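You operate a simulated robot arm through the tools that you are given. There is no shell and no other tool. Be economical: measure what you need, move in short steps, check, and stop when the job is done.

You run a simulated robot arm. Do the job below in one go: nothing can be reset, and whatever is moved stays where it is left.

Task
Take the felt block and put it on the door end of the wooden table. Fetch the foam scrap from the door end of the wooden table and set it on the near end of the white counter. Close the right grey door. Pull the left grey door open. The order is free. Set down upright: felt block.

The check looks at the end state, three seconds after you hand in, the way a careful person would. Anything else that was tipped, shoved, dropped, spilled or broken makes it a failure.

Robot
A 7-joint arm with a two-finger gripper on a trunk, on a base that drives. Base frame: it is fixed to the floor where the robot stands at the start and does not move with it; the origin is under the middle of the robot, x ahead of it, y to its left, z up. Readings come in m, degrees, newtons and seconds.
With the tool pointing down near the work surface it reaches from about 0.32 to 0.76 m from the robot's upright axis, wherever it stands. Its first joint turns from -166.0 to 166.0 degrees. Places, roughly: door end of the wooden table [0.7, 1.2, 0.9]; felt block (6x4x4 cm) [0.5, 0.1, 0.9]; foam scrap (8x5x3 cm) [0.6, 1.2, 0.9]; left grey door [0.5, -0.4, 0.4]; near end of the white counter [0.8, -0.5, 0.9]; right grey door [0.3, -0.9, 0.4]. Payload 1.71 kg.
The TCP is the grasp point between the finger pads, 0.02 m short of the fingertips. In the tool frame z runs along the fingers and y along their closing line. Largest opening 0.096 m; the body of the gripper starts 0.113 m behind the TCP.
Orientation is told as [roll, pitch, yaw] about the base's x, y, z axes, in that order, counted from this pose: with the fingers straight down and closing along the base's y, the tool's x points along the base's -x, its y along +y and its z along -z.

Tools
- The arm moves only by the tool drive_tool. Its argument "steps" is one flat list of numbers, 7 for each row, row after row: the shift along the tool's x, y, z in m, then the turn, a rotation vector about the tool's x, y, z in degrees, then the opening, from 0 (shut) to 1 (fully open). In form: [tx, ty, tz, wx, wy, wz, claw, tx, ty, tz, wx, wy, wz, claw, ...]. A call has 1 to 10 rows; each row shifts and turns the commanded pose from where the row before left it, along the tool's axes as they then stand. A row lasts 0.2 s, in which the tool goes at most 0.05 m and 8.6 degrees; a call with a longer step from one row to the next is refused whole, and so is a gripper value outside its range. Where a pose cannot be reached the arm comes as near as it can. A force on the tool above 40 N (or 10 N above the force at the start of the call, whichever is more), or a blocked arm, ends the call early, and 0.2 s more pass. The fingers move at their own pace (about 0.153 m/s each) and stop on an object; they squeeze with about 20 N. The grip force told is the motor's: it shows also when the fingers shut on nothing. Time passes only in rows, and 0.2 s behind the last, so rows that do not move let the fingers close. The reply holds the time, the measured pose of the TCP, the force on the tool along the base axes, the opening and the grip force, in the units named above and with some noise, with the torque about the TCP (base axes, N m) and any sound that the robot's microphone picked up.
- Cameras (640 x 400 px; columns grow to the right, rows downward): "scene" is now at [0.0311, 0.1243, 1.6091]; the picture's right is [-0.65, -0.76, 0.01], its down [-0.64, 0.54, -0.54] and it looks along [0.41, -0.36, -0.84] (base axes); focal length 267 px, centre (320, 200). "wrist" rides on the gripper at [0.066, 0.014, -0.145] in the tool frame; the picture's right is [-0.21, 0.98, 0.00], its down [-0.88, -0.18, -0.45] and it looks along [-0.44, -0.09, 0.90] (tool axes); focal length 275 px, centre (320, 200). There is no depth. A picture from a camera that has moved, and an enlarged one, comes with that camera's place and axes in the base frame and with its lens. The place of the scene camera against the robot may be out by one fixed shift of up to 0.025 m in any direction.
- grab_frame(camera): a new picture of that camera. The clock stands still meanwhile.
- slide_trunk(by): slides the trunk up (or, below 0, down) by that many m; the arm and the scene camera ride with it, the base frame stays. It gives what a move gives, with no picture.
- roll_base(legs): drives the robot by 1 to 6 legs, each [ahead, turn to the left] in m and degrees, along the robot's own axes; the way and the turn of a leg run together, so that a leg with both is an arc; at most 1.5 m and 180 degrees a leg. The arm and the cameras ride along, it lands a little off, and it stops where it bumps. It gives what a move gives.
- aim_head(pan, tilt): turns the head with the scene camera to pan (to the left, within 155 degrees either way) and tilt (down, from -29 to 69), counted from straight ahead of the robot. It gives what a move gives.
- inspect(camera, box): a new picture of the part [left, top, right, bottom] of that camera's present view, enlarged. The clock stands still meanwhile.
- sign_off(): hands the job in; it is judged then, once.

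Go step by step. Nothing tells you exact positions but the pictures and the camera data: compare them with the known pose of the tool, close in by small moves and look again before you grip or let go. The budget is 165 turns and 112 pictures, counting those below and the enlarged ones. Unless the task says otherwise, let go and move clear before handing in, and close with one line.

The tools are called after ">>>" as name(argument=value, ...) on one line, values as JSON. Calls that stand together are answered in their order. drive_tool: Moves the arm, as the interface text tells. Its arguments: {"type":"object","properties":{"steps":{"type":"array"}},"required":["steps"]} The other tools are called the same way: slide_trunk (by) slides the trunk up or down; roll_base (legs) drives the base; aim_head (pan, tilt) turns the head that bears the scene camera; grab_frame (camera) takes a picture; inspect (camera, box) takes an enlarged picture of a part of a camera's view; sign_off () hands the job in.

At the start:

```text
time: 0.0
tool_pos: [0.2707, -0.346, 1.1195]
orientation: [0.0, 0.0, 0.0]
wrist_force: [0.6, 0.7, 0.2]
torque: [0.03, 0.02, 0.01]
opening: 0.0958
grip_force: 0.1
trunk travel left (down, up): [-0.225, 0.161]
robot x, y, heading: [0.0024, -0.0003, 0.3]
head pan, tilt: [-40.8, 56.3]
```

scene: 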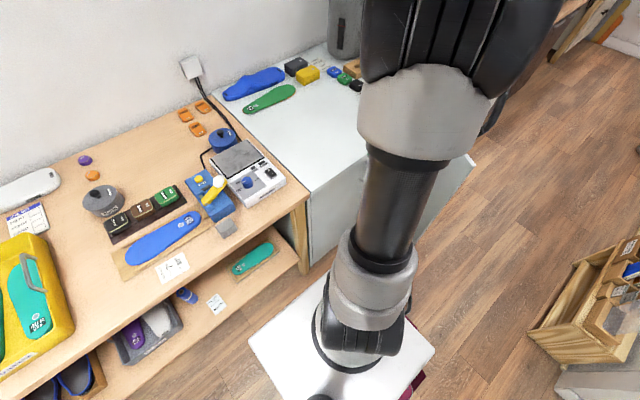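
wrist: 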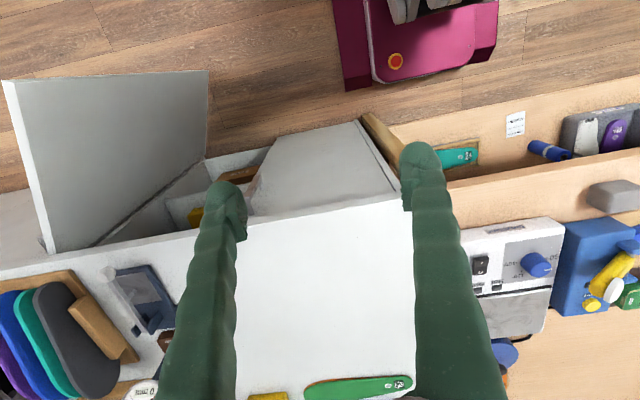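

I see the wooden table ahead-left, the white counter ahead-right with a grey door standing open. I will look round with the head first.

>>> aim_head(pan=10, tilt=45)

>>> grab_frame(camera="scene")

>>> aim_head(pan=70, tilt=45)

>>> grab_frame(camera="scene")

>>> aim_head(pan=-85, tilt=50)

>>> grab_frame(camera="scene")

```text
time: 1.2
tool_pos: [0.2544, -0.3465, 1.1234]
orientation: [0.0, -0.9, 0.1]
wrist_force: [-0.5, 1.1, -0.4]
torque: [0.02, 0.02, -0.01]
opening: 0.096
grip_force: 0.2
trunk travel left (down, up): [-0.225, 0.161]
robot x, y, heading: [-0.0007, -0.0003, -0.1]
head pan, tilt: [10.0, 45.0]
```

```text
109 pictures are left
camera scene: at [0.0581, 0.1845, 1.6238], right [0.17, -0.98, 0.0], down [-0.71, -0.12, -0.7], along [0.68, 0.12, -0.72], focal length 267 px, centre (320, 200)
```

scene: 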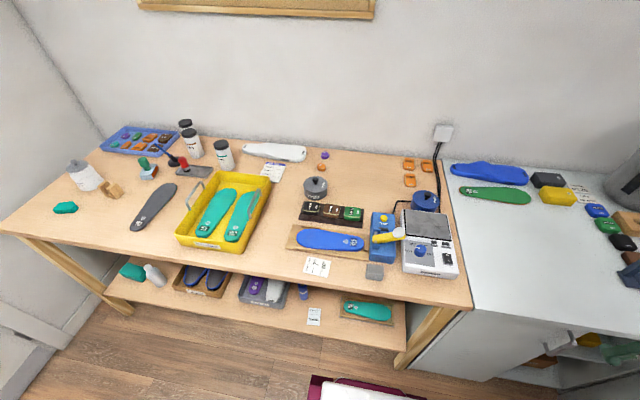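

```text
time: 2.5
tool_pos: [0.2543, -0.3464, 1.1222]
orientation: [0.1, -0.8, -0.1]
wrist_force: [0.1, 0.0, 0.4]
torque: [0.0, 0.01, 0.0]
opening: 0.096
grip_force: 0.1
trunk travel left (down, up): [-0.225, 0.161]
robot x, y, heading: [0.0013, -0.0048, 0.2]
head pan, tilt: [70.0, 45.0]
```

```text
108 pictures are left
camera scene: at [0.0057, 0.2469, 1.6246], right [0.94, -0.34, -0.02], down [-0.25, -0.66, -0.7], along [0.23, 0.66, -0.71], focal length 267 px, centre (320, 200)
```

scene: 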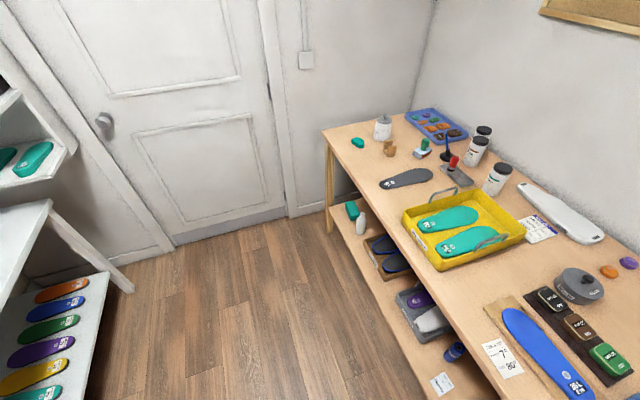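

```text
time: 4.9
tool_pos: [0.2548, -0.3457, 1.1237]
orientation: [-0.1, -0.8, 0.0]
wrist_force: [-0.7, 0.6, -1.6]
torque: [-0.03, 0.01, -0.03]
opening: 0.0961
grip_force: 0.0
trunk travel left (down, up): [-0.225, 0.161]
robot x, y, heading: [-0.0044, -0.0041, -0.0]
head pan, tilt: [-85.0, 50.0]
```

```text
107 pictures are left
camera scene: at [-0.0156, 0.0938, 1.6181], right [-1.0, -0.09, 0.02], down [-0.08, 0.76, -0.64], along [0.04, -0.64, -0.77], focal length 267 px, centre (320, 200)
```

scene: 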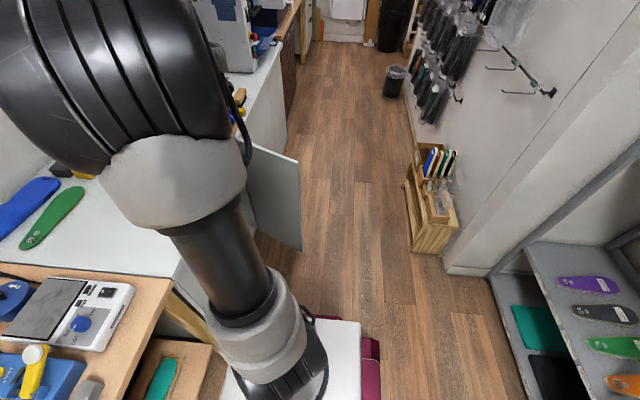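

The teal piece at the table's far-left corner fits the foam scrap, the small grey block near the front of the table is the felt block. I'll zoom on them and on the doors.

>>> inspect(camera="wrist", box=[0, 40, 420, 302])

>>> inspect(camera="wrist", box=[440, 90, 640, 215])

>>> aim_head(pan=45, tilt=35)

>>> grab_frame(camera="scene")

>>> inspect(camera="scene", box=[120, 120, 360, 270])

```text
1.52 times, centred on (210, 171) of wrist
camera zoom: at [0.186, -0.3324, 1.2679], right [0.21, 0.98, 0.0], down [0.87, -0.18, 0.46], along [0.45, -0.09, -0.89], focal length 420 px, centre (488, 244)
```

zoom: 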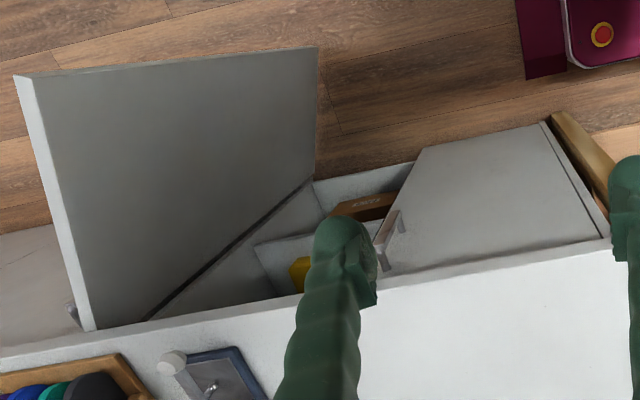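

```text
3.20 times, centred on (540, 152) of wrist
camera zoom: at [0.186, -0.3324, 1.2679], right [0.21, 0.98, 0.0], down [0.87, -0.18, 0.46], along [0.45, -0.09, -0.89], focal length 881 px, centre (-384, 352)
```

zoom: 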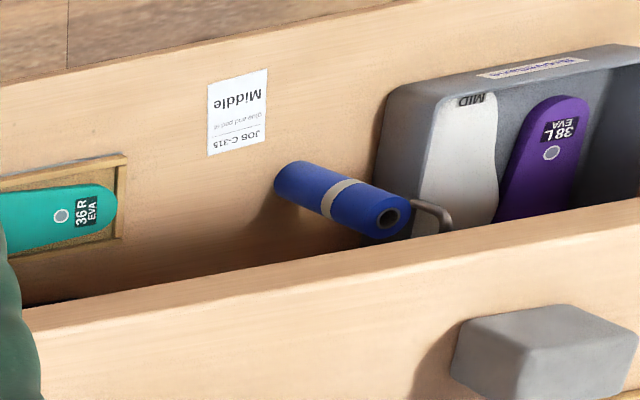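

```text
time: 7.0
tool_pos: [0.2553, -0.3459, 1.1233]
orientation: [0.1, -0.7, 0.0]
wrist_force: [0.3, 0.1, 0.6]
torque: [-0.01, -0.02, 0.03]
opening: 0.0961
grip_force: 0.0
trunk travel left (down, up): [-0.225, 0.161]
robot x, y, heading: [0.0021, -0.0012, -0.0]
head pan, tilt: [45.0, 35.0]
```

```text
104 pictures are left
camera scene: at [0.0403, 0.2328, 1.6389], right [0.71, -0.71, -0.01], down [-0.42, -0.41, -0.81], along [0.57, 0.58, -0.58], focal length 267 px, centre (320, 200)
```

scene: 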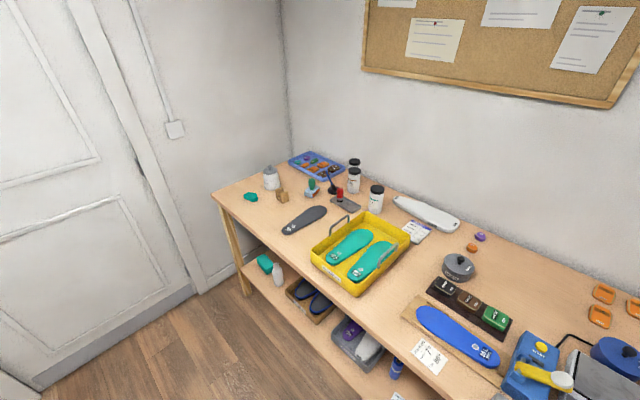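

```text
2.67 times, centred on (240, 195) of scene
camera zoom: at [0.0403, 0.2328, 1.6389], right [0.71, -0.71, -0.01], down [-0.42, -0.41, -0.81], along [0.57, 0.58, -0.58], focal length 712 px, centre (533, 213)
```

zoom: 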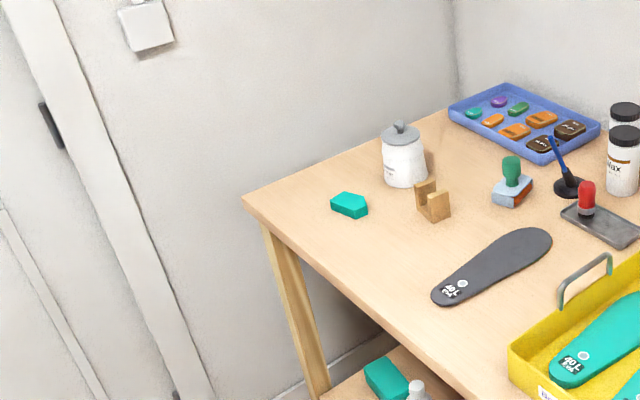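

Felt block sits near [0.47, 0.10] and foam scrap near [0.55, 1.23]. I move the open gripper high above the felt block and look.

>>> drive_tool(steps=[-0.02, 0.044, 0, 0, 0, 0, 1, -0.02, 0.044, 0, 0, 0, 0, 1, -0.02, 0.044, 0, 0, 0, 0, 1, -0.02, 0.044, 0, 0, 0, 0, 1, -0.02, 0.044, 0, 0, 0, 0, 1, -0.02, 0.044, 0, 0, 0, 0, 1, -0.02, 0.044, 0, 0, 0, 0, 1, -0.02, 0.044, 0, 0, 0, 0, 1, -0.02, 0.044, 0, 0, 0, 0, 1, -0.02, 0.044, 0, 0, 0, 0, 1])

>>> grab_frame(camera="wrist")

```text
time: 9.2
tool_pos: [0.4571, 0.0956, 1.1247]
orientation: [-0.1, -0.6, -0.1]
wrist_force: [-0.8, 0.3, 0.3]
torque: [-0.04, -0.01, 0.02]
opening: 0.0961
grip_force: 0.0
trunk travel left (down, up): [-0.225, 0.161]
robot x, y, heading: [-0.0019, -0.0003, 0.1]
head pan, tilt: [45.0, 35.0]
```

```text
102 pictures are left
camera wrist: at [0.3887, 0.1087, 1.2686], right [0.21, 0.98, 0.0], down [0.87, -0.18, 0.46], along [0.45, -0.09, -0.89], focal length 275 px, centre (320, 200)
```

wrist: 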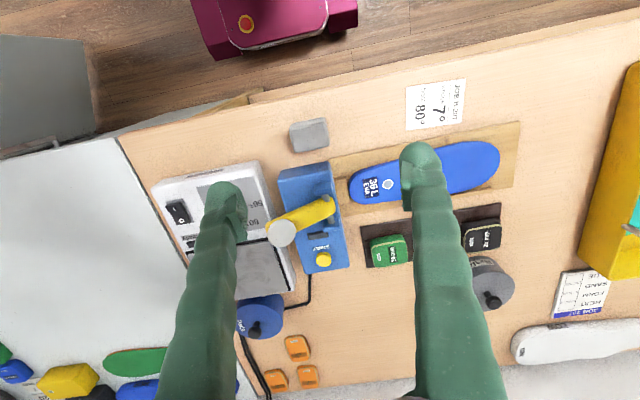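

The felt block shows aligned with the base axes at about [0.472, 0.078], just before the blue dispenser. I centre on it, come down part of the way, and look again.

>>> drive_tool(steps=[-0.008, -0.009, 0.03, 0, 0, 0, 1, -0.007, -0.009, 0.03, 0, 0, 0, 1, 0, 0, 0.03, 0, 0, 0, 1, 0, 0, 0.03, 0, 0, 0, 1])

>>> grab_frame(camera="wrist")

```text
time: 10.2
tool_pos: [0.4722, 0.0761, 1.0043]
orientation: [0.0, -0.8, 0.0]
wrist_force: [1.0, 0.0, -0.5]
torque: [-0.02, 0.0, -0.01]
opening: 0.0959
grip_force: 0.0
trunk travel left (down, up): [-0.225, 0.161]
robot x, y, heading: [-0.0017, -0.0021, 0.1]
head pan, tilt: [45.0, 35.0]
```

```text
101 pictures are left
camera wrist: at [0.4029, 0.0883, 1.1492], right [0.21, 0.98, 0.0], down [0.87, -0.18, 0.46], along [0.45, -0.09, -0.89], focal length 275 px, centre (320, 200)
```

wrist: 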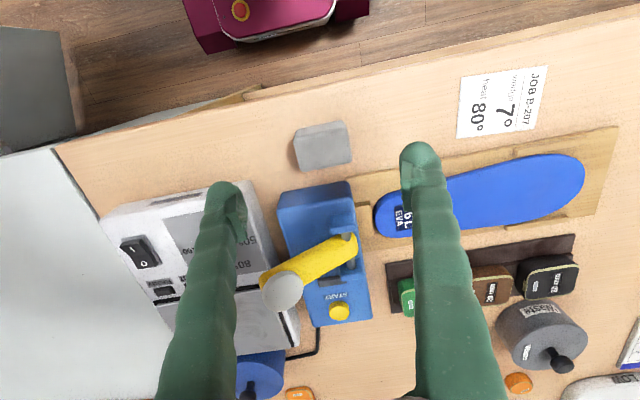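

From two views the table top is near z 0.866 and the block's top near 0.906, and the gripper is centred on it. I go down to z 0.893 and close.

>>> drive_tool(steps=[0, 0, 0.03, 0, 0, 0, 1, 0, 0, 0.03, 0, 0, 0, 1, 0, 0, 0.03, 0, 0, 0, 1, 0, 0, 0.02, 0, 0, 0, 1, 0, 0, 0, 0, 0, 0, 1])

>>> grab_frame(camera="wrist")

```text
time: 11.4
tool_pos: [0.4712, 0.0753, 0.8954]
orientation: [0.0, -0.8, -0.1]
wrist_force: [0.7, 0.4, 0.5]
torque: [0.04, 0.0, -0.01]
opening: 0.0962
grip_force: 0.0
trunk travel left (down, up): [-0.225, 0.161]
robot x, y, heading: [-0.0019, -0.0006, -0.2]
head pan, tilt: [45.0, 35.0]
```

```text
100 pictures are left
camera wrist: at [0.4027, 0.0894, 1.0401], right [0.21, 0.98, 0.0], down [0.87, -0.18, 0.46], along [0.45, -0.09, -0.89], focal length 275 px, centre (320, 200)
```

wrist: 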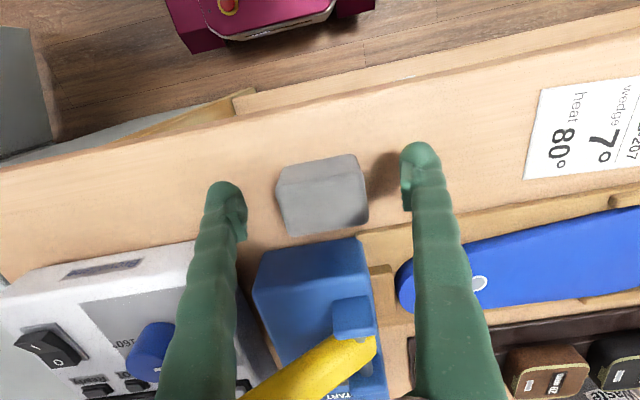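

The fingers straddle the block well. I close and lift.

>>> drive_tool(steps=[0, 0, 0, 0, 0, 0, 0, 0, 0, 0, 0, 0, 0, 0, 0, 0, 0, 0, 0, 0, 0])

>>> drive_tool(steps=[0, 0, -0.03, 0, 0, 0, 0, 0, 0, -0.04, 0, 0, 0, 0, 0, 0, -0.05, 0, 0, 0, 0, 0, 0, -0.05, 0, 0, 0, 0, 0, 0, -0.04, 0, 0, 0, 0, 0.03, 0, 0, 0, 0, 0, 0, 0.03, 0, 0, 0, 0, 0, 0, 0.03, 0, 0, 0, 0, 0, 0])

>>> grab_frame(camera="wrist")

```text
time: 12.2
tool_pos: [0.4711, 0.0756, 0.8952]
orientation: [0.0, -0.8, 0.0]
wrist_force: [-0.3, 0.2, 0.3]
torque: [0.0, 0.02, 0.02]
opening: 0.0512
grip_force: 19.8
trunk travel left (down, up): [-0.225, 0.161]
robot x, y, heading: [0.0002, -0.0013, 0.0]
head pan, tilt: [45.0, 35.0]
```

```text
time: 14.0
tool_pos: [0.3773, 0.0746, 1.1055]
orientation: [0.1, -0.9, 0.0]
wrist_force: [-0.5, 0.0, -0.8]
torque: [0.0, 0.0, 0.04]
opening: 0.0512
grip_force: 20.2
trunk travel left (down, up): [-0.225, 0.161]
robot x, y, heading: [0.0026, -0.0005, 0.1]
head pan, tilt: [45.0, 35.0]
```

```text
99 pictures are left
camera wrist: at [0.3095, 0.0889, 1.2486], right [0.21, 0.98, 0.0], down [0.87, -0.18, 0.46], along [0.45, -0.09, -0.89], focal length 275 px, centre (320, 200)
```

wrist: 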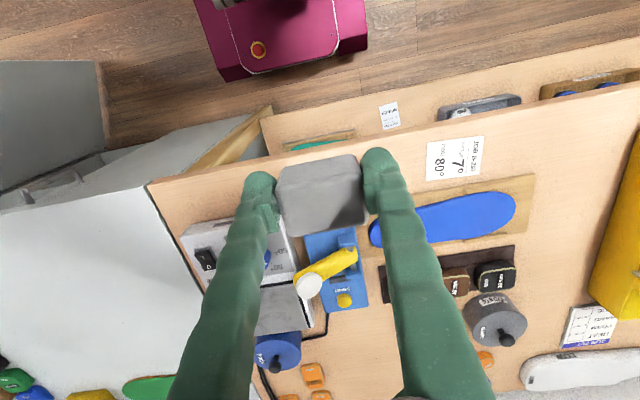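

The block is held (opening 0.051). I back off a bit from the table, turn left and drive along it toward the door end.

>>> roll_base(legs=[[-0.12, 0], [0, 80], [0.6, 0]])

>>> aim_head(pan=-50, tilt=45)

>>> grab_frame(camera="scene")

```text
time: 22.6
tool_pos: [-0.0183, 0.9839, 1.1037]
orientation: [0.1, -0.9, 79.7]
wrist_force: [-0.7, 0.4, -0.1]
torque: [0.0, 0.04, -0.01]
opening: 0.0515
grip_force: 19.7
trunk travel left (down, up): [-0.225, 0.161]
robot x, y, heading: [-0.0157, 0.597, 79.8]
head pan, tilt: [45.0, 35.0]
```

```text
time: 24.3
tool_pos: [-0.0221, 0.9656, 1.1081]
orientation: [0.0, -1.7, 79.6]
wrist_force: [0.2, 0.6, -0.3]
torque: [-0.01, -0.03, 0.01]
opening: 0.0511
grip_force: 20.0
trunk travel left (down, up): [-0.225, 0.161]
robot x, y, heading: [-0.0154, 0.5994, 80.0]
head pan, tilt: [-50.0, 45.0]
```

```text
98 pictures are left
camera scene: at [-0.0916, 0.6475, 1.6242], right [0.5, -0.87, 0.01], down [-0.62, -0.36, -0.7], along [0.61, 0.34, -0.71], focal length 267 px, centre (320, 200)
```

scene: 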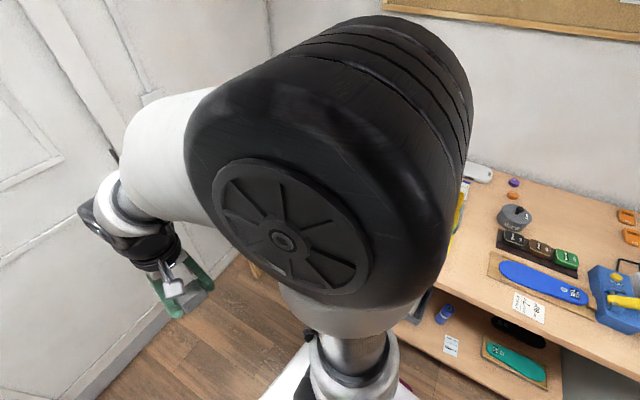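

I go 0.3 m further, then swing the arm over the table in small arcs at height.

>>> roll_base(legs=[[0.3, 0]])

```text
time: 26.4
tool_pos: [0.0296, 1.2572, 1.1076]
orientation: [0.0, -1.6, 79.6]
wrist_force: [-0.4, 0.3, -1.2]
torque: [-0.03, 0.02, 0.0]
opening: 0.0512
grip_force: 20.2
trunk travel left (down, up): [-0.225, 0.161]
robot x, y, heading: [0.0391, 0.8901, 79.7]
head pan, tilt: [-50.0, 45.0]
```

>>> drive_tool(steps=[-0.0077, -0.0377, 0, 0, 0, 6, 0, -0.0077, -0.0377, 0, 0, 0, 6, 0, -0.0077, -0.0377, 0, 0, 0, 6, 0, -0.0077, -0.0377, 0, 0, 0, 6, 0, -0.0077, -0.0377, 0, 0, 0, 6, 0, -0.0077, -0.0377, 0, 0, 0, 6, 0, -0.0077, -0.0377, 0, 0, 0, 6, 0, -0.0077, -0.0377, 0, 0, 0, 6, 0, -0.0077, -0.0377, 0, 0, 0, 6, 0, -0.0077, -0.0377, 0, 0, 0, 6, 0])

>>> grab_frame(camera="wrist")

```text
time: 28.6
tool_pos: [0.3591, 1.0807, 1.1106]
orientation: [2.1, -1.3, 19.5]
wrist_force: [0.0, -0.2, -0.8]
torque: [0.03, -0.01, -0.02]
opening: 0.0511
grip_force: 20.1
trunk travel left (down, up): [-0.225, 0.161]
robot x, y, heading: [0.0394, 0.8875, 79.8]
head pan, tilt: [-50.0, 45.0]
```

```text
97 pictures are left
camera wrist: at [0.2916, 1.0652, 1.2549], right [-0.13, 0.99, 0.04], down [0.88, 0.1, 0.46], along [0.45, 0.1, -0.89], focal length 275 px, centre (320, 200)
```

wrist: 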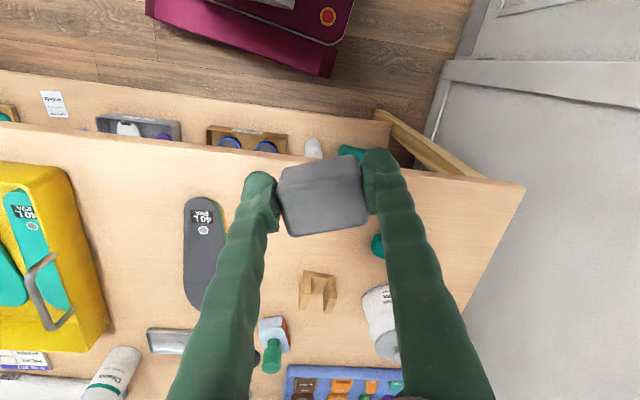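

The block is held about 3 degrees off level; I straighten it and shift to the free spot between the dark insole and the foam, about [0.53, 1.07].

>>> drive_tool(steps=[0, 0, 0, 1.5, 1.9, 0, 0, -0.0314, -0.0134, 0, 0, 0, 0, 0, -0.0314, -0.0134, 0, 0, 0, 0, 0, -0.0314, -0.0134, 0, 0, 0, 0, 0, -0.0314, -0.0134, 0, 0, 0, 0, 0, -0.0314, -0.0134, 0, 0, 0, 0, 0])

>>> grab_frame(camera="wrist")

```text
time: 30.0
tool_pos: [0.5303, 1.0684, 1.1059]
orientation: [0.7, 0.7, 19.6]
wrist_force: [1.1, 0.1, -0.3]
torque: [-0.02, 0.05, 0.02]
opening: 0.0509
grip_force: 20.2
trunk travel left (down, up): [-0.225, 0.161]
robot x, y, heading: [0.0402, 0.8858, 79.9]
head pan, tilt: [-50.0, 45.0]
```

```text
96 pictures are left
camera wrist: at [0.4647, 1.0581, 1.2532], right [-0.13, 0.99, 0.01], down [0.89, 0.12, 0.43], along [0.43, 0.07, -0.9], focal length 275 px, centre (320, 200)
```

wrist: 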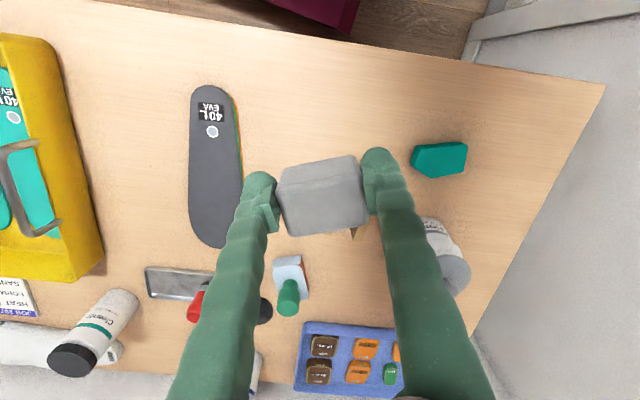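

The spot is free. I shift 2 cm toward the door end and come down.

>>> drive_tool(steps=[-0.0066, 0.019, 0.03, -0.9, -0.4, 0, 0, 0, 0, 0.04, 0, 0, 0, 0, 0, 0, 0.04, 0, 0, 0, 0, 0, 0, 0.04, 0, 0, 0, 0, 0, 0, 0.03, 0, 0, 0, 0, 0, 0, 0.02, 0, 0, 0, 0, 0, 0, 0, 0, 0, 0, 0])

>>> grab_frame(camera="wrist")

```text
time: 31.6
tool_pos: [0.5249, 1.0935, 0.9064]
orientation: [1.6, 0.2, 19.6]
wrist_force: [-0.7, 1.8, -0.5]
torque: [0.04, 0.0, 0.03]
opening: 0.0513
grip_force: 20.0
trunk travel left (down, up): [-0.225, 0.161]
robot x, y, heading: [0.0399, 0.8902, 79.6]
head pan, tilt: [-50.0, 45.0]
```

```text
95 pictures are left
camera wrist: at [0.4603, 1.0804, 1.0526], right [-0.13, 0.99, 0.03], down [0.89, 0.11, 0.44], along [0.43, 0.08, -0.9], focal length 275 px, centre (320, 200)
```

wrist: 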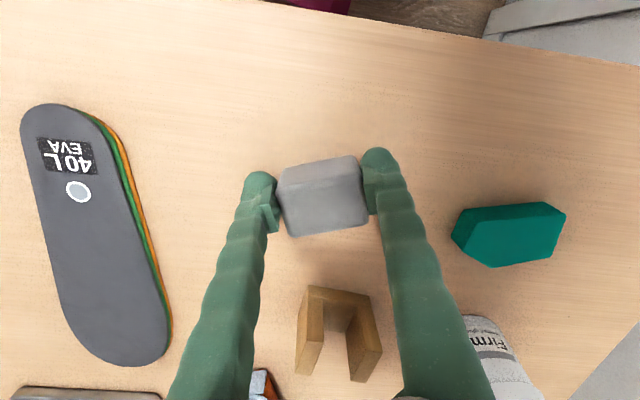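

Close to the table; I correct the small tilt and lower until contact.

>>> drive_tool(steps=[0, 0, 0, 1.5, -0.45, 0, 0, 0, 0, 0.005, 0, 0, 0, 0, 0, 0, 0.004, 0, 0, 0, 0, 0, 0, 0.003, 0, 0, 0, 0, 0, 0, 0, 0, 0, 0, 0])

```text
time: 32.8
tool_pos: [0.5258, 1.0941, 0.8957]
orientation: [0.2, -0.4, 19.5]
wrist_force: [-0.2, -0.5, 7.0]
torque: [0.0, -0.19, 0.0]
opening: 0.0514
grip_force: 20.3
trunk travel left (down, up): [-0.225, 0.161]
robot x, y, heading: [0.0369, 0.8893, 79.4]
head pan, tilt: [-50.0, 45.0]
```

7 N upward says the block rests on the table. I open partly and lift straight off.

>>> drive_tool(steps=[0, 0, 0, 0, 0, 0, 0.85, 0, 0, 0, 0, 0, 0, 0.85, 0, 0, -0.03, 0, 0, 0, 0.85, 0, 0, -0.04, 0, 0, 0, 0.85, 0, 0, -0.04, 0, 0, 0, 0.85])

>>> grab_frame(camera="wrist")

```text
time: 34.0
tool_pos: [0.5258, 1.0944, 1.0044]
orientation: [0.1, -0.3, 19.7]
wrist_force: [-1.0, 0.5, -0.5]
torque: [0.01, -0.07, 0.0]
opening: 0.0816
grip_force: 0.0
trunk travel left (down, up): [-0.225, 0.161]
robot x, y, heading: [0.0384, 0.8893, 79.9]
head pan, tilt: [-50.0, 45.0]
```

```text
94 pictures are left
camera wrist: at [0.4577, 1.0847, 1.1506], right [-0.13, 0.99, 0.0], down [0.89, 0.12, 0.45], along [0.44, 0.06, -0.89], focal length 275 px, centre (320, 200)
```

wrist: 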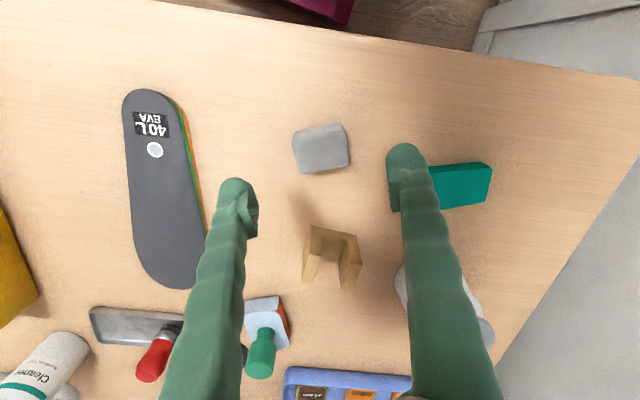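

The felt block stands upright. Next the foam scrap at about [0.546, 1.228]: I rise, turn the gripper some 81 degrees to close across its 5 cm width.

>>> drive_tool(steps=[0, 0, -0.03, 0, 0, -8.1, 0.95, 0, 0, -0.03, 0, 0, -8.1, 0.95, 0, 0, 0, 0, 0, -8.1, 0.95, 0, 0, 0, 0, 0, -8.1, 0.95, 0, 0, 0, 0, 0, -8.1, 0.95, 0, 0, 0, 0, 0, -8.1, 0.95, 0, 0, 0, 0, 0, -8.1, 0.95, 0, 0, 0, 0, 0, -8.1, 0.95, 0, 0, 0, 0, 0, -8.1, 0.95, 0, 0, 0, 0, 0, -8.1, 0.95])

>>> grab_frame(camera="wrist")

```text
time: 36.2
tool_pos: [0.5246, 1.0947, 1.0658]
orientation: [-0.3, -0.1, 100.7]
wrist_force: [0.5, 0.4, 0.1]
torque: [0.0, 0.02, -0.02]
opening: 0.0912
grip_force: 0.1
trunk travel left (down, up): [-0.225, 0.161]
robot x, y, heading: [0.0338, 0.8851, 79.8]
head pan, tilt: [-50.0, 45.0]
```

```text
93 pictures are left
camera wrist: at [0.5227, 1.0266, 1.2114], right [-1.0, 0.02, 0.0], down [0.02, 0.89, 0.45], along [0.01, 0.45, -0.89], focal length 275 px, centre (320, 200)
```

wrist: 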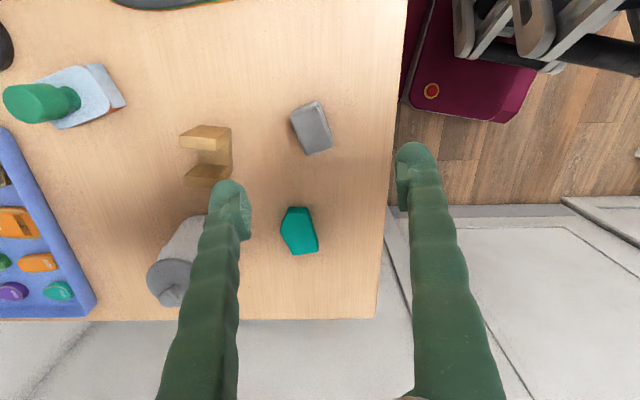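

>>> inspect(camera="wrist", box=[220, 180, 380, 280])

```text
4.00 times, centred on (300, 230) of wrist
camera zoom: at [0.5227, 1.0266, 1.2114], right [-1.0, 0.02, 0.0], down [0.02, 0.89, 0.45], along [0.01, 0.45, -0.89], focal length 1101 px, centre (400, 80)
```

zoom: 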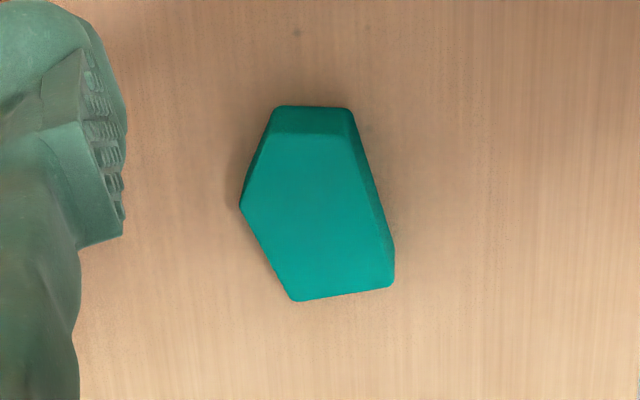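

The straight side faces the table's front edge and the opposite corner points back; closing across at [0.559, 1.236] with 12.5 degrees turn is right. I move above it and part way down.

>>> drive_tool(steps=[-0.0328, -0.0155, 0, 0, 0, -1.8, 1, -0.0328, -0.0155, 0, 0, 0, 0, 1, -0.0328, -0.0155, 0, 0, 0, 0, 1, -0.0328, -0.0155, 0, 0, 0, 0, 1, 0, 0, 0.04, 0, 0, 0, 1, 0, 0, 0.04, 0, 0, 0, 1])

>>> grab_frame(camera="wrist")

```text
time: 37.6
tool_pos: [0.5593, 1.2354, 0.9876]
orientation: [-0.3, -0.1, 102.4]
wrist_force: [0.8, -0.2, 0.2]
torque: [-0.01, 0.03, 0.01]
opening: 0.096
grip_force: 0.0
trunk travel left (down, up): [-0.225, 0.161]
robot x, y, heading: [0.037, 0.8876, 79.8]
head pan, tilt: [-50.0, 45.0]
```

```text
91 pictures are left
camera wrist: at [0.5592, 1.1685, 1.1327], right [-1.0, -0.01, 0.0], down [-0.01, 0.89, 0.45], along [0.0, 0.45, -0.89], focal length 275 px, centre (320, 200)
```

wrist: 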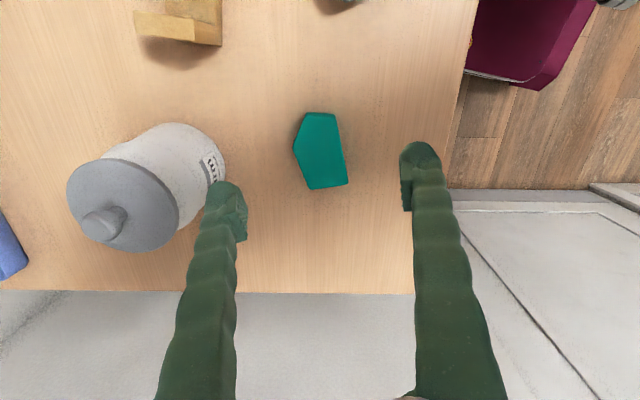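

Clearance to the jar is about 3 cm. I go down and close.

>>> drive_tool(steps=[0, 0, 0.03, 0, 0, 0, 1, 0, 0, 0.03, 0, 0, 0, 1, 0, 0, 0.02, 0, 0, 0, 1, 0, 0, 0.015, 0, 0, 0, 1, 0, 0, 0, 0, 0, 0, 1])

>>> grab_frame(camera="wrist")

```text
time: 38.8
tool_pos: [0.5592, 1.2352, 0.8906]
orientation: [-0.4, -0.1, 102.4]
wrist_force: [0.1, 1.1, 0.2]
torque: [-0.02, 0.0, -0.04]
opening: 0.096
grip_force: 0.1
trunk travel left (down, up): [-0.225, 0.161]
robot x, y, heading: [0.0339, 0.8867, 79.6]
head pan, tilt: [-50.0, 45.0]
```

```text
90 pictures are left
camera wrist: at [0.5588, 1.1681, 1.0373], right [-1.0, -0.01, 0.0], down [-0.01, 0.89, 0.45], along [0.0, 0.45, -0.89], focal length 275 px, centre (320, 200)
```

wrist: 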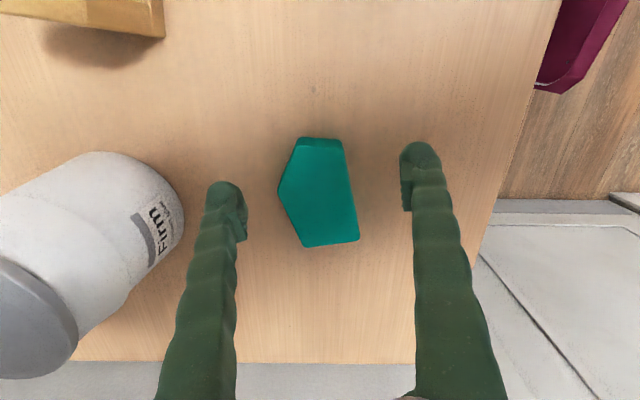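

>>> drive_tool(steps=[0, 0, 0, 0, 0, 0, 0, 0, 0, 0, 0, 0, 0, 0, 0, 0, 0, 0, 0, 0, 0])

>>> grab_frame(camera="wrist")

```text
time: 39.6
tool_pos: [0.5594, 1.2373, 0.8916]
orientation: [-0.3, 0.0, 102.4]
wrist_force: [-0.5, -1.1, 0.6]
torque: [0.03, 0.03, -0.02]
opening: 0.0437
grip_force: 20.3
trunk travel left (down, up): [-0.225, 0.161]
robot x, y, heading: [0.0381, 0.8915, 79.8]
head pan, tilt: [-50.0, 45.0]
```

```text
89 pictures are left
camera wrist: at [0.5589, 1.1681, 1.0375], right [-1.0, -0.01, 0.0], down [-0.01, 0.89, 0.45], along [0.0, 0.45, -0.89], focal length 275 px, centre (320, 200)
```

wrist: 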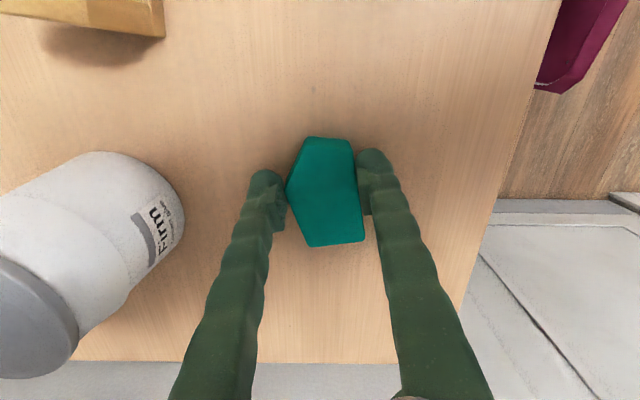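

Foam held (opening 0.044). I lift high, draw the arm in, then check the picture.

>>> drive_tool(steps=[0, 0, -0.03, 0, 0, 0, 0, 0, 0, -0.045, 0, 0, 0, 0, 0, 0, -0.045, 0, 0, 0, 0, 0, 0, -0.045, 0, 0, 0, 0, 0, 0, -0.045, 0, 0, 0, 0, 0, 0, -0.045, 0, 0, 0, 0, 0.014, 0.039, 0, 0, 0, 0, 0, 0.014, 0.039, 0, 0, 0, 0, 0, 0.014, 0.039, 0, 0, 0, 0, 0, 0.014, 0.039, 0, 0, 0, 0, 0])

>>> grab_frame(camera="wrist")

>>> aim_head(pan=-150, tilt=50)

>>> grab_frame(camera="scene")

```text
time: 41.8
tool_pos: [0.4159, 1.1495, 1.1459]
orientation: [-0.3, -0.2, 102.3]
wrist_force: [-0.2, 0.1, 0.8]
torque: [0.02, -0.06, 0.04]
opening: 0.0439
grip_force: 19.7
trunk travel left (down, up): [-0.225, 0.161]
robot x, y, heading: [0.0396, 0.8876, 79.9]
head pan, tilt: [-50.0, 45.0]
```

```text
88 pictures are left
camera wrist: at [0.4151, 1.0815, 1.2917], right [-1.0, -0.01, 0.0], down [-0.01, 0.89, 0.45], along [0.0, 0.45, -0.89], focal length 275 px, centre (320, 200)
```

wrist: 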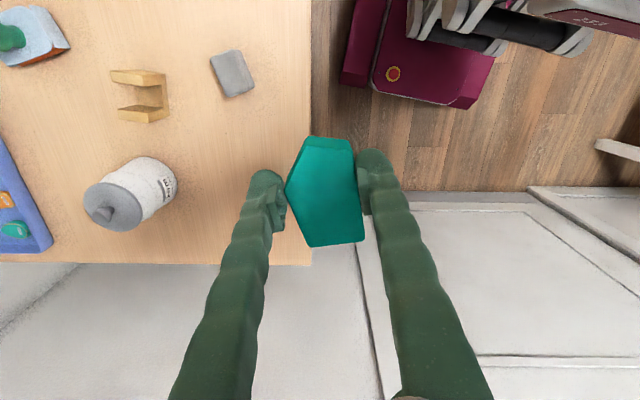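

```text
time: 43.6
tool_pos: [0.4175, 1.1507, 1.146]
orientation: [-0.3, -0.1, 102.3]
wrist_force: [0.3, 0.0, 0.0]
torque: [-0.01, 0.0, -0.04]
opening: 0.0439
grip_force: 19.7
trunk travel left (down, up): [-0.225, 0.161]
robot x, y, heading: [0.0406, 0.8895, 79.8]
head pan, tilt: [-150.0, 50.0]
```

```text
87 pictures are left
camera scene: at [-0.0836, 0.8251, 1.6193], right [-0.94, -0.34, 0.01], down [-0.26, 0.71, -0.65], along [0.22, -0.62, -0.76], focal length 267 px, centre (320, 200)
```

scene: 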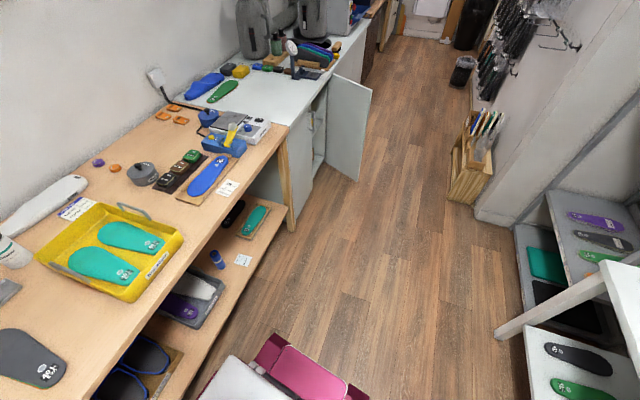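

The path back along the table is clear. I straighten to heading 90 and reverse to about y = -0.2.

>>> roll_base(legs=[[0, 10], [-1.08, 0]])

>>> grab_frame(camera="scene")

>>> grab_frame(camera="wrist")

```text
time: 50.3
tool_pos: [0.3624, 0.1334, 1.1457]
orientation: [-0.3, -0.1, 112.5]
wrist_force: [-0.1, -0.2, -0.8]
torque: [0.01, -0.01, 0.01]
opening: 0.0435
grip_force: 20.2
trunk travel left (down, up): [-0.225, 0.161]
robot x, y, heading: [0.0362, -0.191, 90.2]
head pan, tilt: [-150.0, 50.0]
```

```text
86 pictures are left
camera scene: at [-0.0712, -0.2759, 1.6192], right [-0.87, -0.5, 0.01], down [-0.38, 0.65, -0.65], along [0.32, -0.57, -0.76], focal length 267 px, centre (320, 200)
```

scene: 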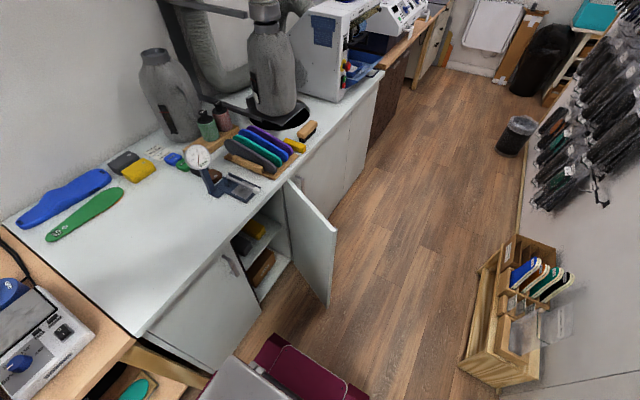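

```text
85 pictures are left
camera wrist: at [0.373, 0.0666, 1.2915], right [-0.98, -0.18, 0.0], down [-0.17, 0.88, 0.45], along [-0.08, 0.44, -0.89], focal length 275 px, centre (320, 200)
```

wrist: 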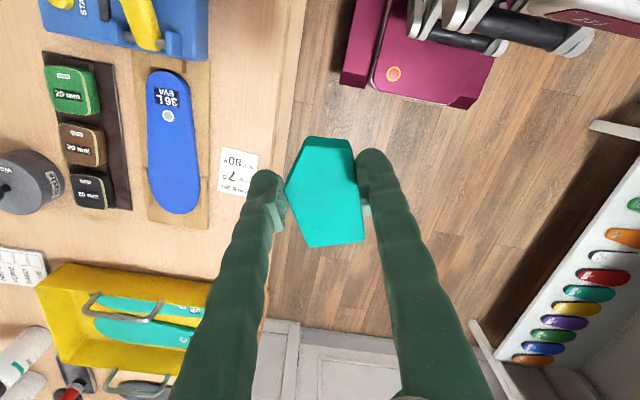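

The counter's near end is free (front-left corner about [0.42, -0.21]). I swing the arm around above the table edge to over the counter.

>>> drive_tool(steps=[0.035, -0.0253, 0, 0, 0, 5.3, 0, 0.035, -0.0253, 0, 0, 0, 5.3, 0, 0.035, -0.0253, 0, 0, 0, 5.3, 0, 0.035, -0.0253, 0, 0, 0, 5.3, 0, 0.035, -0.0253, 0, 0, 0, 5.3, 0, 0.035, -0.0253, 0, 0, 0, 5.3, 0, 0.035, -0.0253, 0, 0, 0, 5.3, 0, 0.035, -0.0253, 0, 0, 0, 5.3, 0, 0.035, -0.0253, 0, 0, 0, 5.3, 0, 0.035, -0.0253, 0, 0, 0, 5.3, 0])

>>> grab_frame(camera="wrist")

```text
time: 52.5
tool_pos: [0.5983, -0.2292, 1.1437]
orientation: [0.5, -1.1, 59.4]
wrist_force: [-0.8, -0.7, -0.1]
torque: [0.02, 0.02, 0.0]
opening: 0.0435
grip_force: 19.5
trunk travel left (down, up): [-0.225, 0.161]
robot x, y, heading: [0.0343, -0.1894, 89.8]
head pan, tilt: [-150.0, 50.0]
```

```text
84 pictures are left
camera wrist: at [0.5516, -0.2823, 1.2888], right [-0.74, 0.68, 0.01], down [0.6, 0.65, 0.46], along [0.3, 0.35, -0.89], focal length 275 px, centre (320, 200)
```

wrist: 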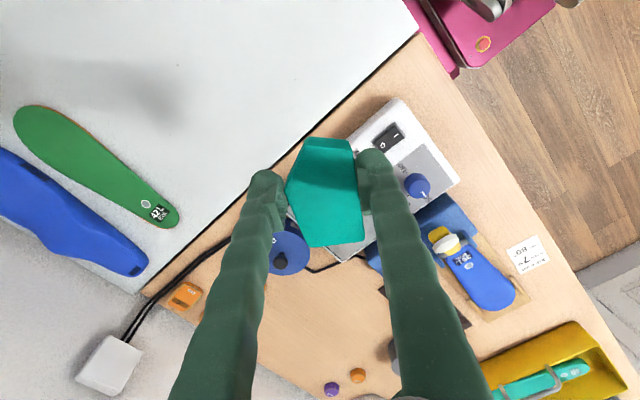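

I shift to about [0.63, -0.42] over the free white surface, levelling the tool, then lower part way.

>>> drive_tool(steps=[0.0294, -0.0249, 0, -0.7, 1, 0, 0, 0.0294, -0.0249, 0, 0, 0, 0, 0, 0.0294, -0.0249, 0, 0, 0, 0, 0, 0.0294, -0.0249, 0, 0, 0, 0, 0, 0.0294, -0.0249, 0, 0, 0, 0, 0, 0, 0, 0.04, 0, 0, 0, 0, 0, 0, 0.04, 0, 0, 0, 0, 0, 0, 0.04, 0, 0, 0, 0, 0, 0, 0.04, 0, 0, 0, 0])

>>> grab_frame(camera="wrist")

>>> grab_frame(camera="scene")

```text
time: 54.5
tool_pos: [0.628, -0.4189, 0.9782]
orientation: [1.3, -0.3, 59.5]
wrist_force: [0.1, 0.8, 0.4]
torque: [-0.05, 0.01, 0.0]
opening: 0.0439
grip_force: 19.8
trunk travel left (down, up): [-0.225, 0.161]
robot x, y, heading: [0.0299, -0.1887, 89.7]
head pan, tilt: [-150.0, 50.0]
```

```text
83 pictures are left
camera wrist: at [0.5839, -0.4707, 1.1248], right [-0.74, 0.67, 0.02], down [0.61, 0.66, 0.44], along [0.29, 0.34, -0.9], focal length 275 px, centre (320, 200)
```

wrist: 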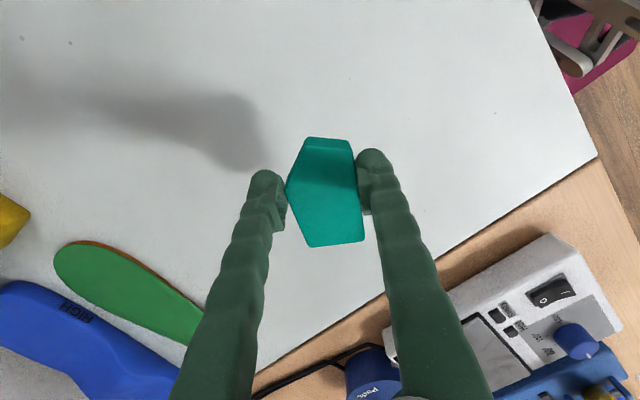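

```text
82 pictures are left
camera scene: at [-0.0706, -0.3188, 1.616], right [-0.87, -0.5, 0.0], down [-0.38, 0.67, -0.64], along [0.32, -0.55, -0.77], focal length 267 px, centre (320, 200)
```

scene: 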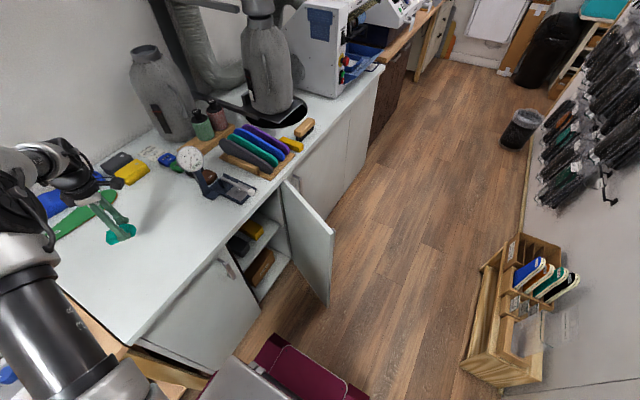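

Open white surface beneath. I level the tool and lower gently until contact.

>>> drive_tool(steps=[0, 0, 0.03, 0.4, 1.3, 0, 0, 0, 0, 0.03, 0, 0, 0, 0, 0, 0, 0.015, 0, 0, 0, 0, 0, 0, 0.006, 0, 0, 0, 0, 0, 0, 0, 0, 0, 0, 0])

>>> grab_frame(camera="wrist")

```text
time: 55.7
tool_pos: [0.6261, -0.4172, 0.9012]
orientation: [0.7, 1.1, 59.5]
wrist_force: [0.5, 0.0, -0.2]
torque: [0.01, 0.01, 0.04]
opening: 0.0435
grip_force: 19.7
trunk travel left (down, up): [-0.225, 0.161]
robot x, y, heading: [0.0325, -0.1921, 90.0]
head pan, tilt: [-150.0, 50.0]
```

```text
81 pictures are left
camera wrist: at [0.5836, -0.4659, 1.0484], right [-0.74, 0.67, 0.01], down [0.61, 0.67, 0.42], along [0.28, 0.32, -0.91], focal length 275 px, centre (320, 200)
```

wrist: 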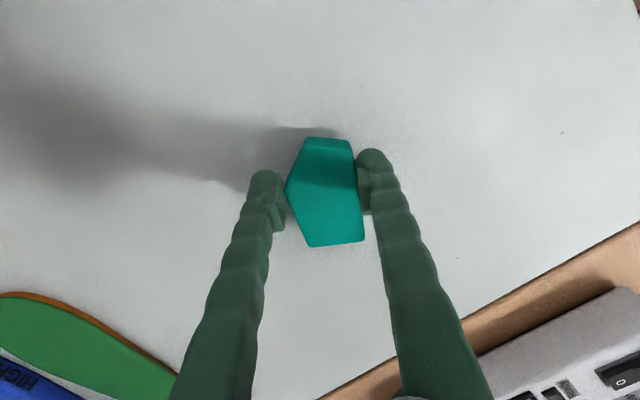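

>>> drive_tool(steps=[0, 0, 0.003, 1.2, 0, 0, 0, 0, 0, 0.003, 0, 0, 0, 0, 0, 0, 0.003, 0, 0, 0, 0, 0, 0, 0, 0, 0, 0, 0])

```text
time: 56.7
tool_pos: [0.6264, -0.418, 0.8925]
orientation: [-0.5, 1.1, 59.4]
wrist_force: [-0.1, 1.3, 5.2]
torque: [0.26, -0.01, 0.04]
opening: 0.0435
grip_force: 19.7
trunk travel left (down, up): [-0.225, 0.161]
robot x, y, heading: [0.0328, -0.1916, 90.1]
head pan, tilt: [-150.0, 50.0]
```

Contact at z 0.8925 with 5 N. I let go and rise.

>>> drive_tool(steps=[0, 0, 0, 0, 0, 0, 1, 0, 0, 0, 0, 0, 0, 1, 0, 0, -0.03, 0, 0, 0, 1, 0, 0, -0.045, 0, 0, 0, 1, 0, 0, -0.045, 0, 0, 0, 1, 0, 0, -0.045, 0, 0, 0, 1, 0, 0, -0.045, 0, 0, 0, 1])

>>> grab_frame(camera="wrist")

```text
time: 58.3
tool_pos: [0.6252, -0.4118, 1.1014]
orientation: [-0.4, 1.2, 59.5]
wrist_force: [0.3, -1.0, 0.9]
torque: [-0.06, -0.03, 0.01]
opening: 0.0959
grip_force: 0.0
trunk travel left (down, up): [-0.225, 0.161]
robot x, y, heading: [0.0364, -0.1913, 89.9]
head pan, tilt: [-150.0, 50.0]
```

```text
80 pictures are left
camera wrist: at [0.5802, -0.459, 1.2487], right [-0.74, 0.67, -0.01], down [0.61, 0.67, 0.43], along [0.3, 0.31, -0.9], focal length 275 px, centre (320, 200)
```

wrist: 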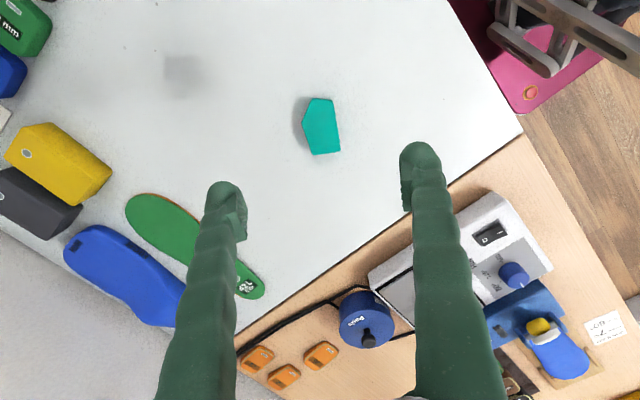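

The foam scrap lies on the counter's near end. Now the doors: I zoom in on the handles.

>>> inspect(camera="scene", box=[130, 170, 370, 320])

>>> inspect(camera="scene", box=[190, 230, 270, 280])

```text
2.67 times, centred on (250, 245) of scene
camera zoom: at [-0.0716, -0.3286, 1.6151], right [-0.87, -0.5, -0.01], down [-0.38, 0.67, -0.63], along [0.32, -0.54, -0.77], focal length 712 px, centre (507, 80)
```

zoom: 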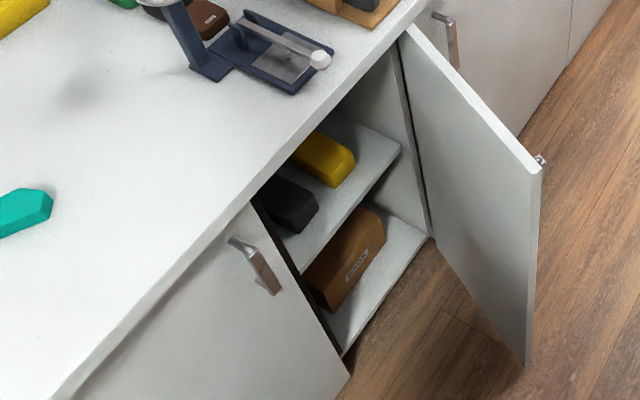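

```text
8.00 times, centred on (230, 255) of scene
camera zoom: at [-0.0716, -0.3286, 1.6151], right [-0.87, -0.5, -0.01], down [-0.38, 0.67, -0.63], along [0.32, -0.54, -0.77], focal length 2135 px, centre (1040, -240)
```

zoom: 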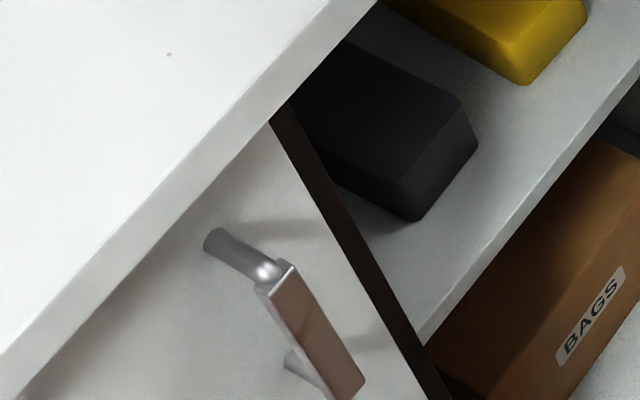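

Left door is shut with a vertical bar handle around [0.40, -0.50, 0.70-0.81]; right door stands open about 65 degrees with its outer face toward -y. I draw the arm in, and shift the robot away from the cabinet to about [-0.27, -0.5].

>>> drive_tool(steps=[0.007, 0.035, -0.01, 0, 0, 6, 1, 0.007, 0.035, -0.01, 0, 0, 6, 1, 0.007, 0.035, -0.01, 0, 0, 6, 1, 0.007, 0.035, -0.01, 0, 0, 6, 1, 0.007, 0.035, -0.01, 0, 0, 6, 0.5, 0, 0, 0, 0, 0, 6, 0])

>>> roll_base(legs=[[0.45, 0], [-0.25, -30], [-0.35, 0], [-0.25, 30]])

>>> aim_head(pan=-100, tilt=50)

>>> grab_frame(camera="scene")

>>> grab_frame(camera="wrist")

```text
time: 59.7
tool_pos: [0.4748, -0.3217, 1.1478]
orientation: [-1.0, 0.6, 23.4]
wrist_force: [0.2, 0.3, -0.3]
torque: [0.03, 0.01, -0.03]
opening: 0.0
grip_force: 20.1
trunk travel left (down, up): [-0.225, 0.161]
robot x, y, heading: [0.0309, -0.1934, 89.8]
head pan, tilt: [-150.0, 50.0]
```

```text
time: 67.9
tool_pos: [0.1847, -0.6599, 1.1483]
orientation: [-1.0, 0.6, 24.8]
wrist_force: [0.0, 0.0, -0.4]
torque: [0.04, 0.02, -0.03]
opening: 0.0
grip_force: 20.6
trunk travel left (down, up): [-0.225, 0.161]
robot x, y, heading: [-0.2629, -0.5376, 91.3]
head pan, tilt: [-150.0, 50.0]
```

```text
time: 69.1
tool_pos: [0.184, -0.644, 1.1502]
orientation: [-1.9, 0.8, 24.7]
wrist_force: [0.5, 0.3, 1.3]
torque: [-0.05, -0.01, -0.01]
opening: 0.0
grip_force: 20.2
trunk travel left (down, up): [-0.225, 0.161]
robot x, y, heading: [-0.2625, -0.5376, 91.2]
head pan, tilt: [-100.0, 50.0]
```

```text
77 pictures are left
camera scene: at [-0.3253, -0.6252, 1.616], right [-0.15, -0.99, -0.02], down [-0.76, 0.13, -0.64], along [0.63, -0.09, -0.77], focal length 267 px, centre (320, 200)
```

scene: 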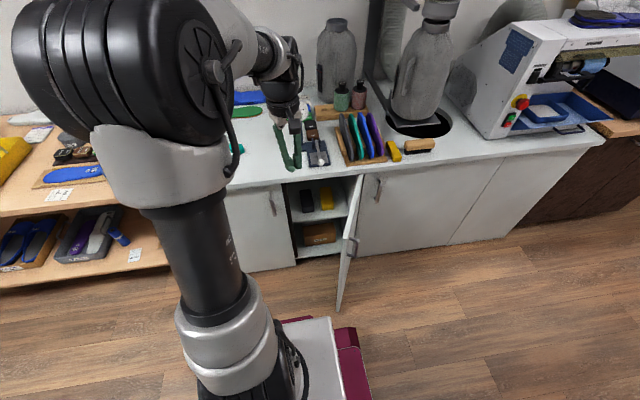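

```text
76 pictures are left
camera wrist: at [0.1184, -0.6545, 1.2965], right [-0.22, 0.97, -0.03], down [0.87, 0.21, 0.44], along [0.43, 0.07, -0.9], focal length 275 px, centre (320, 200)
```

wrist: 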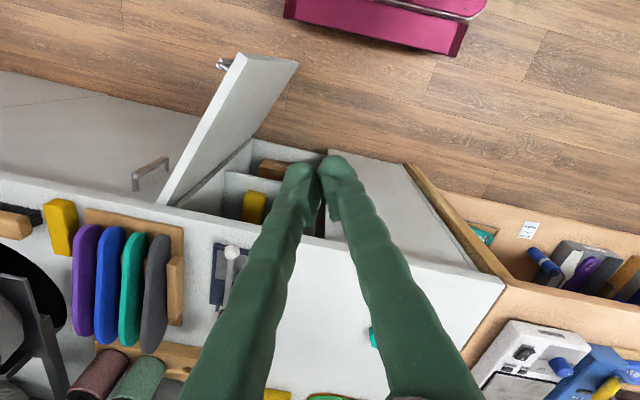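

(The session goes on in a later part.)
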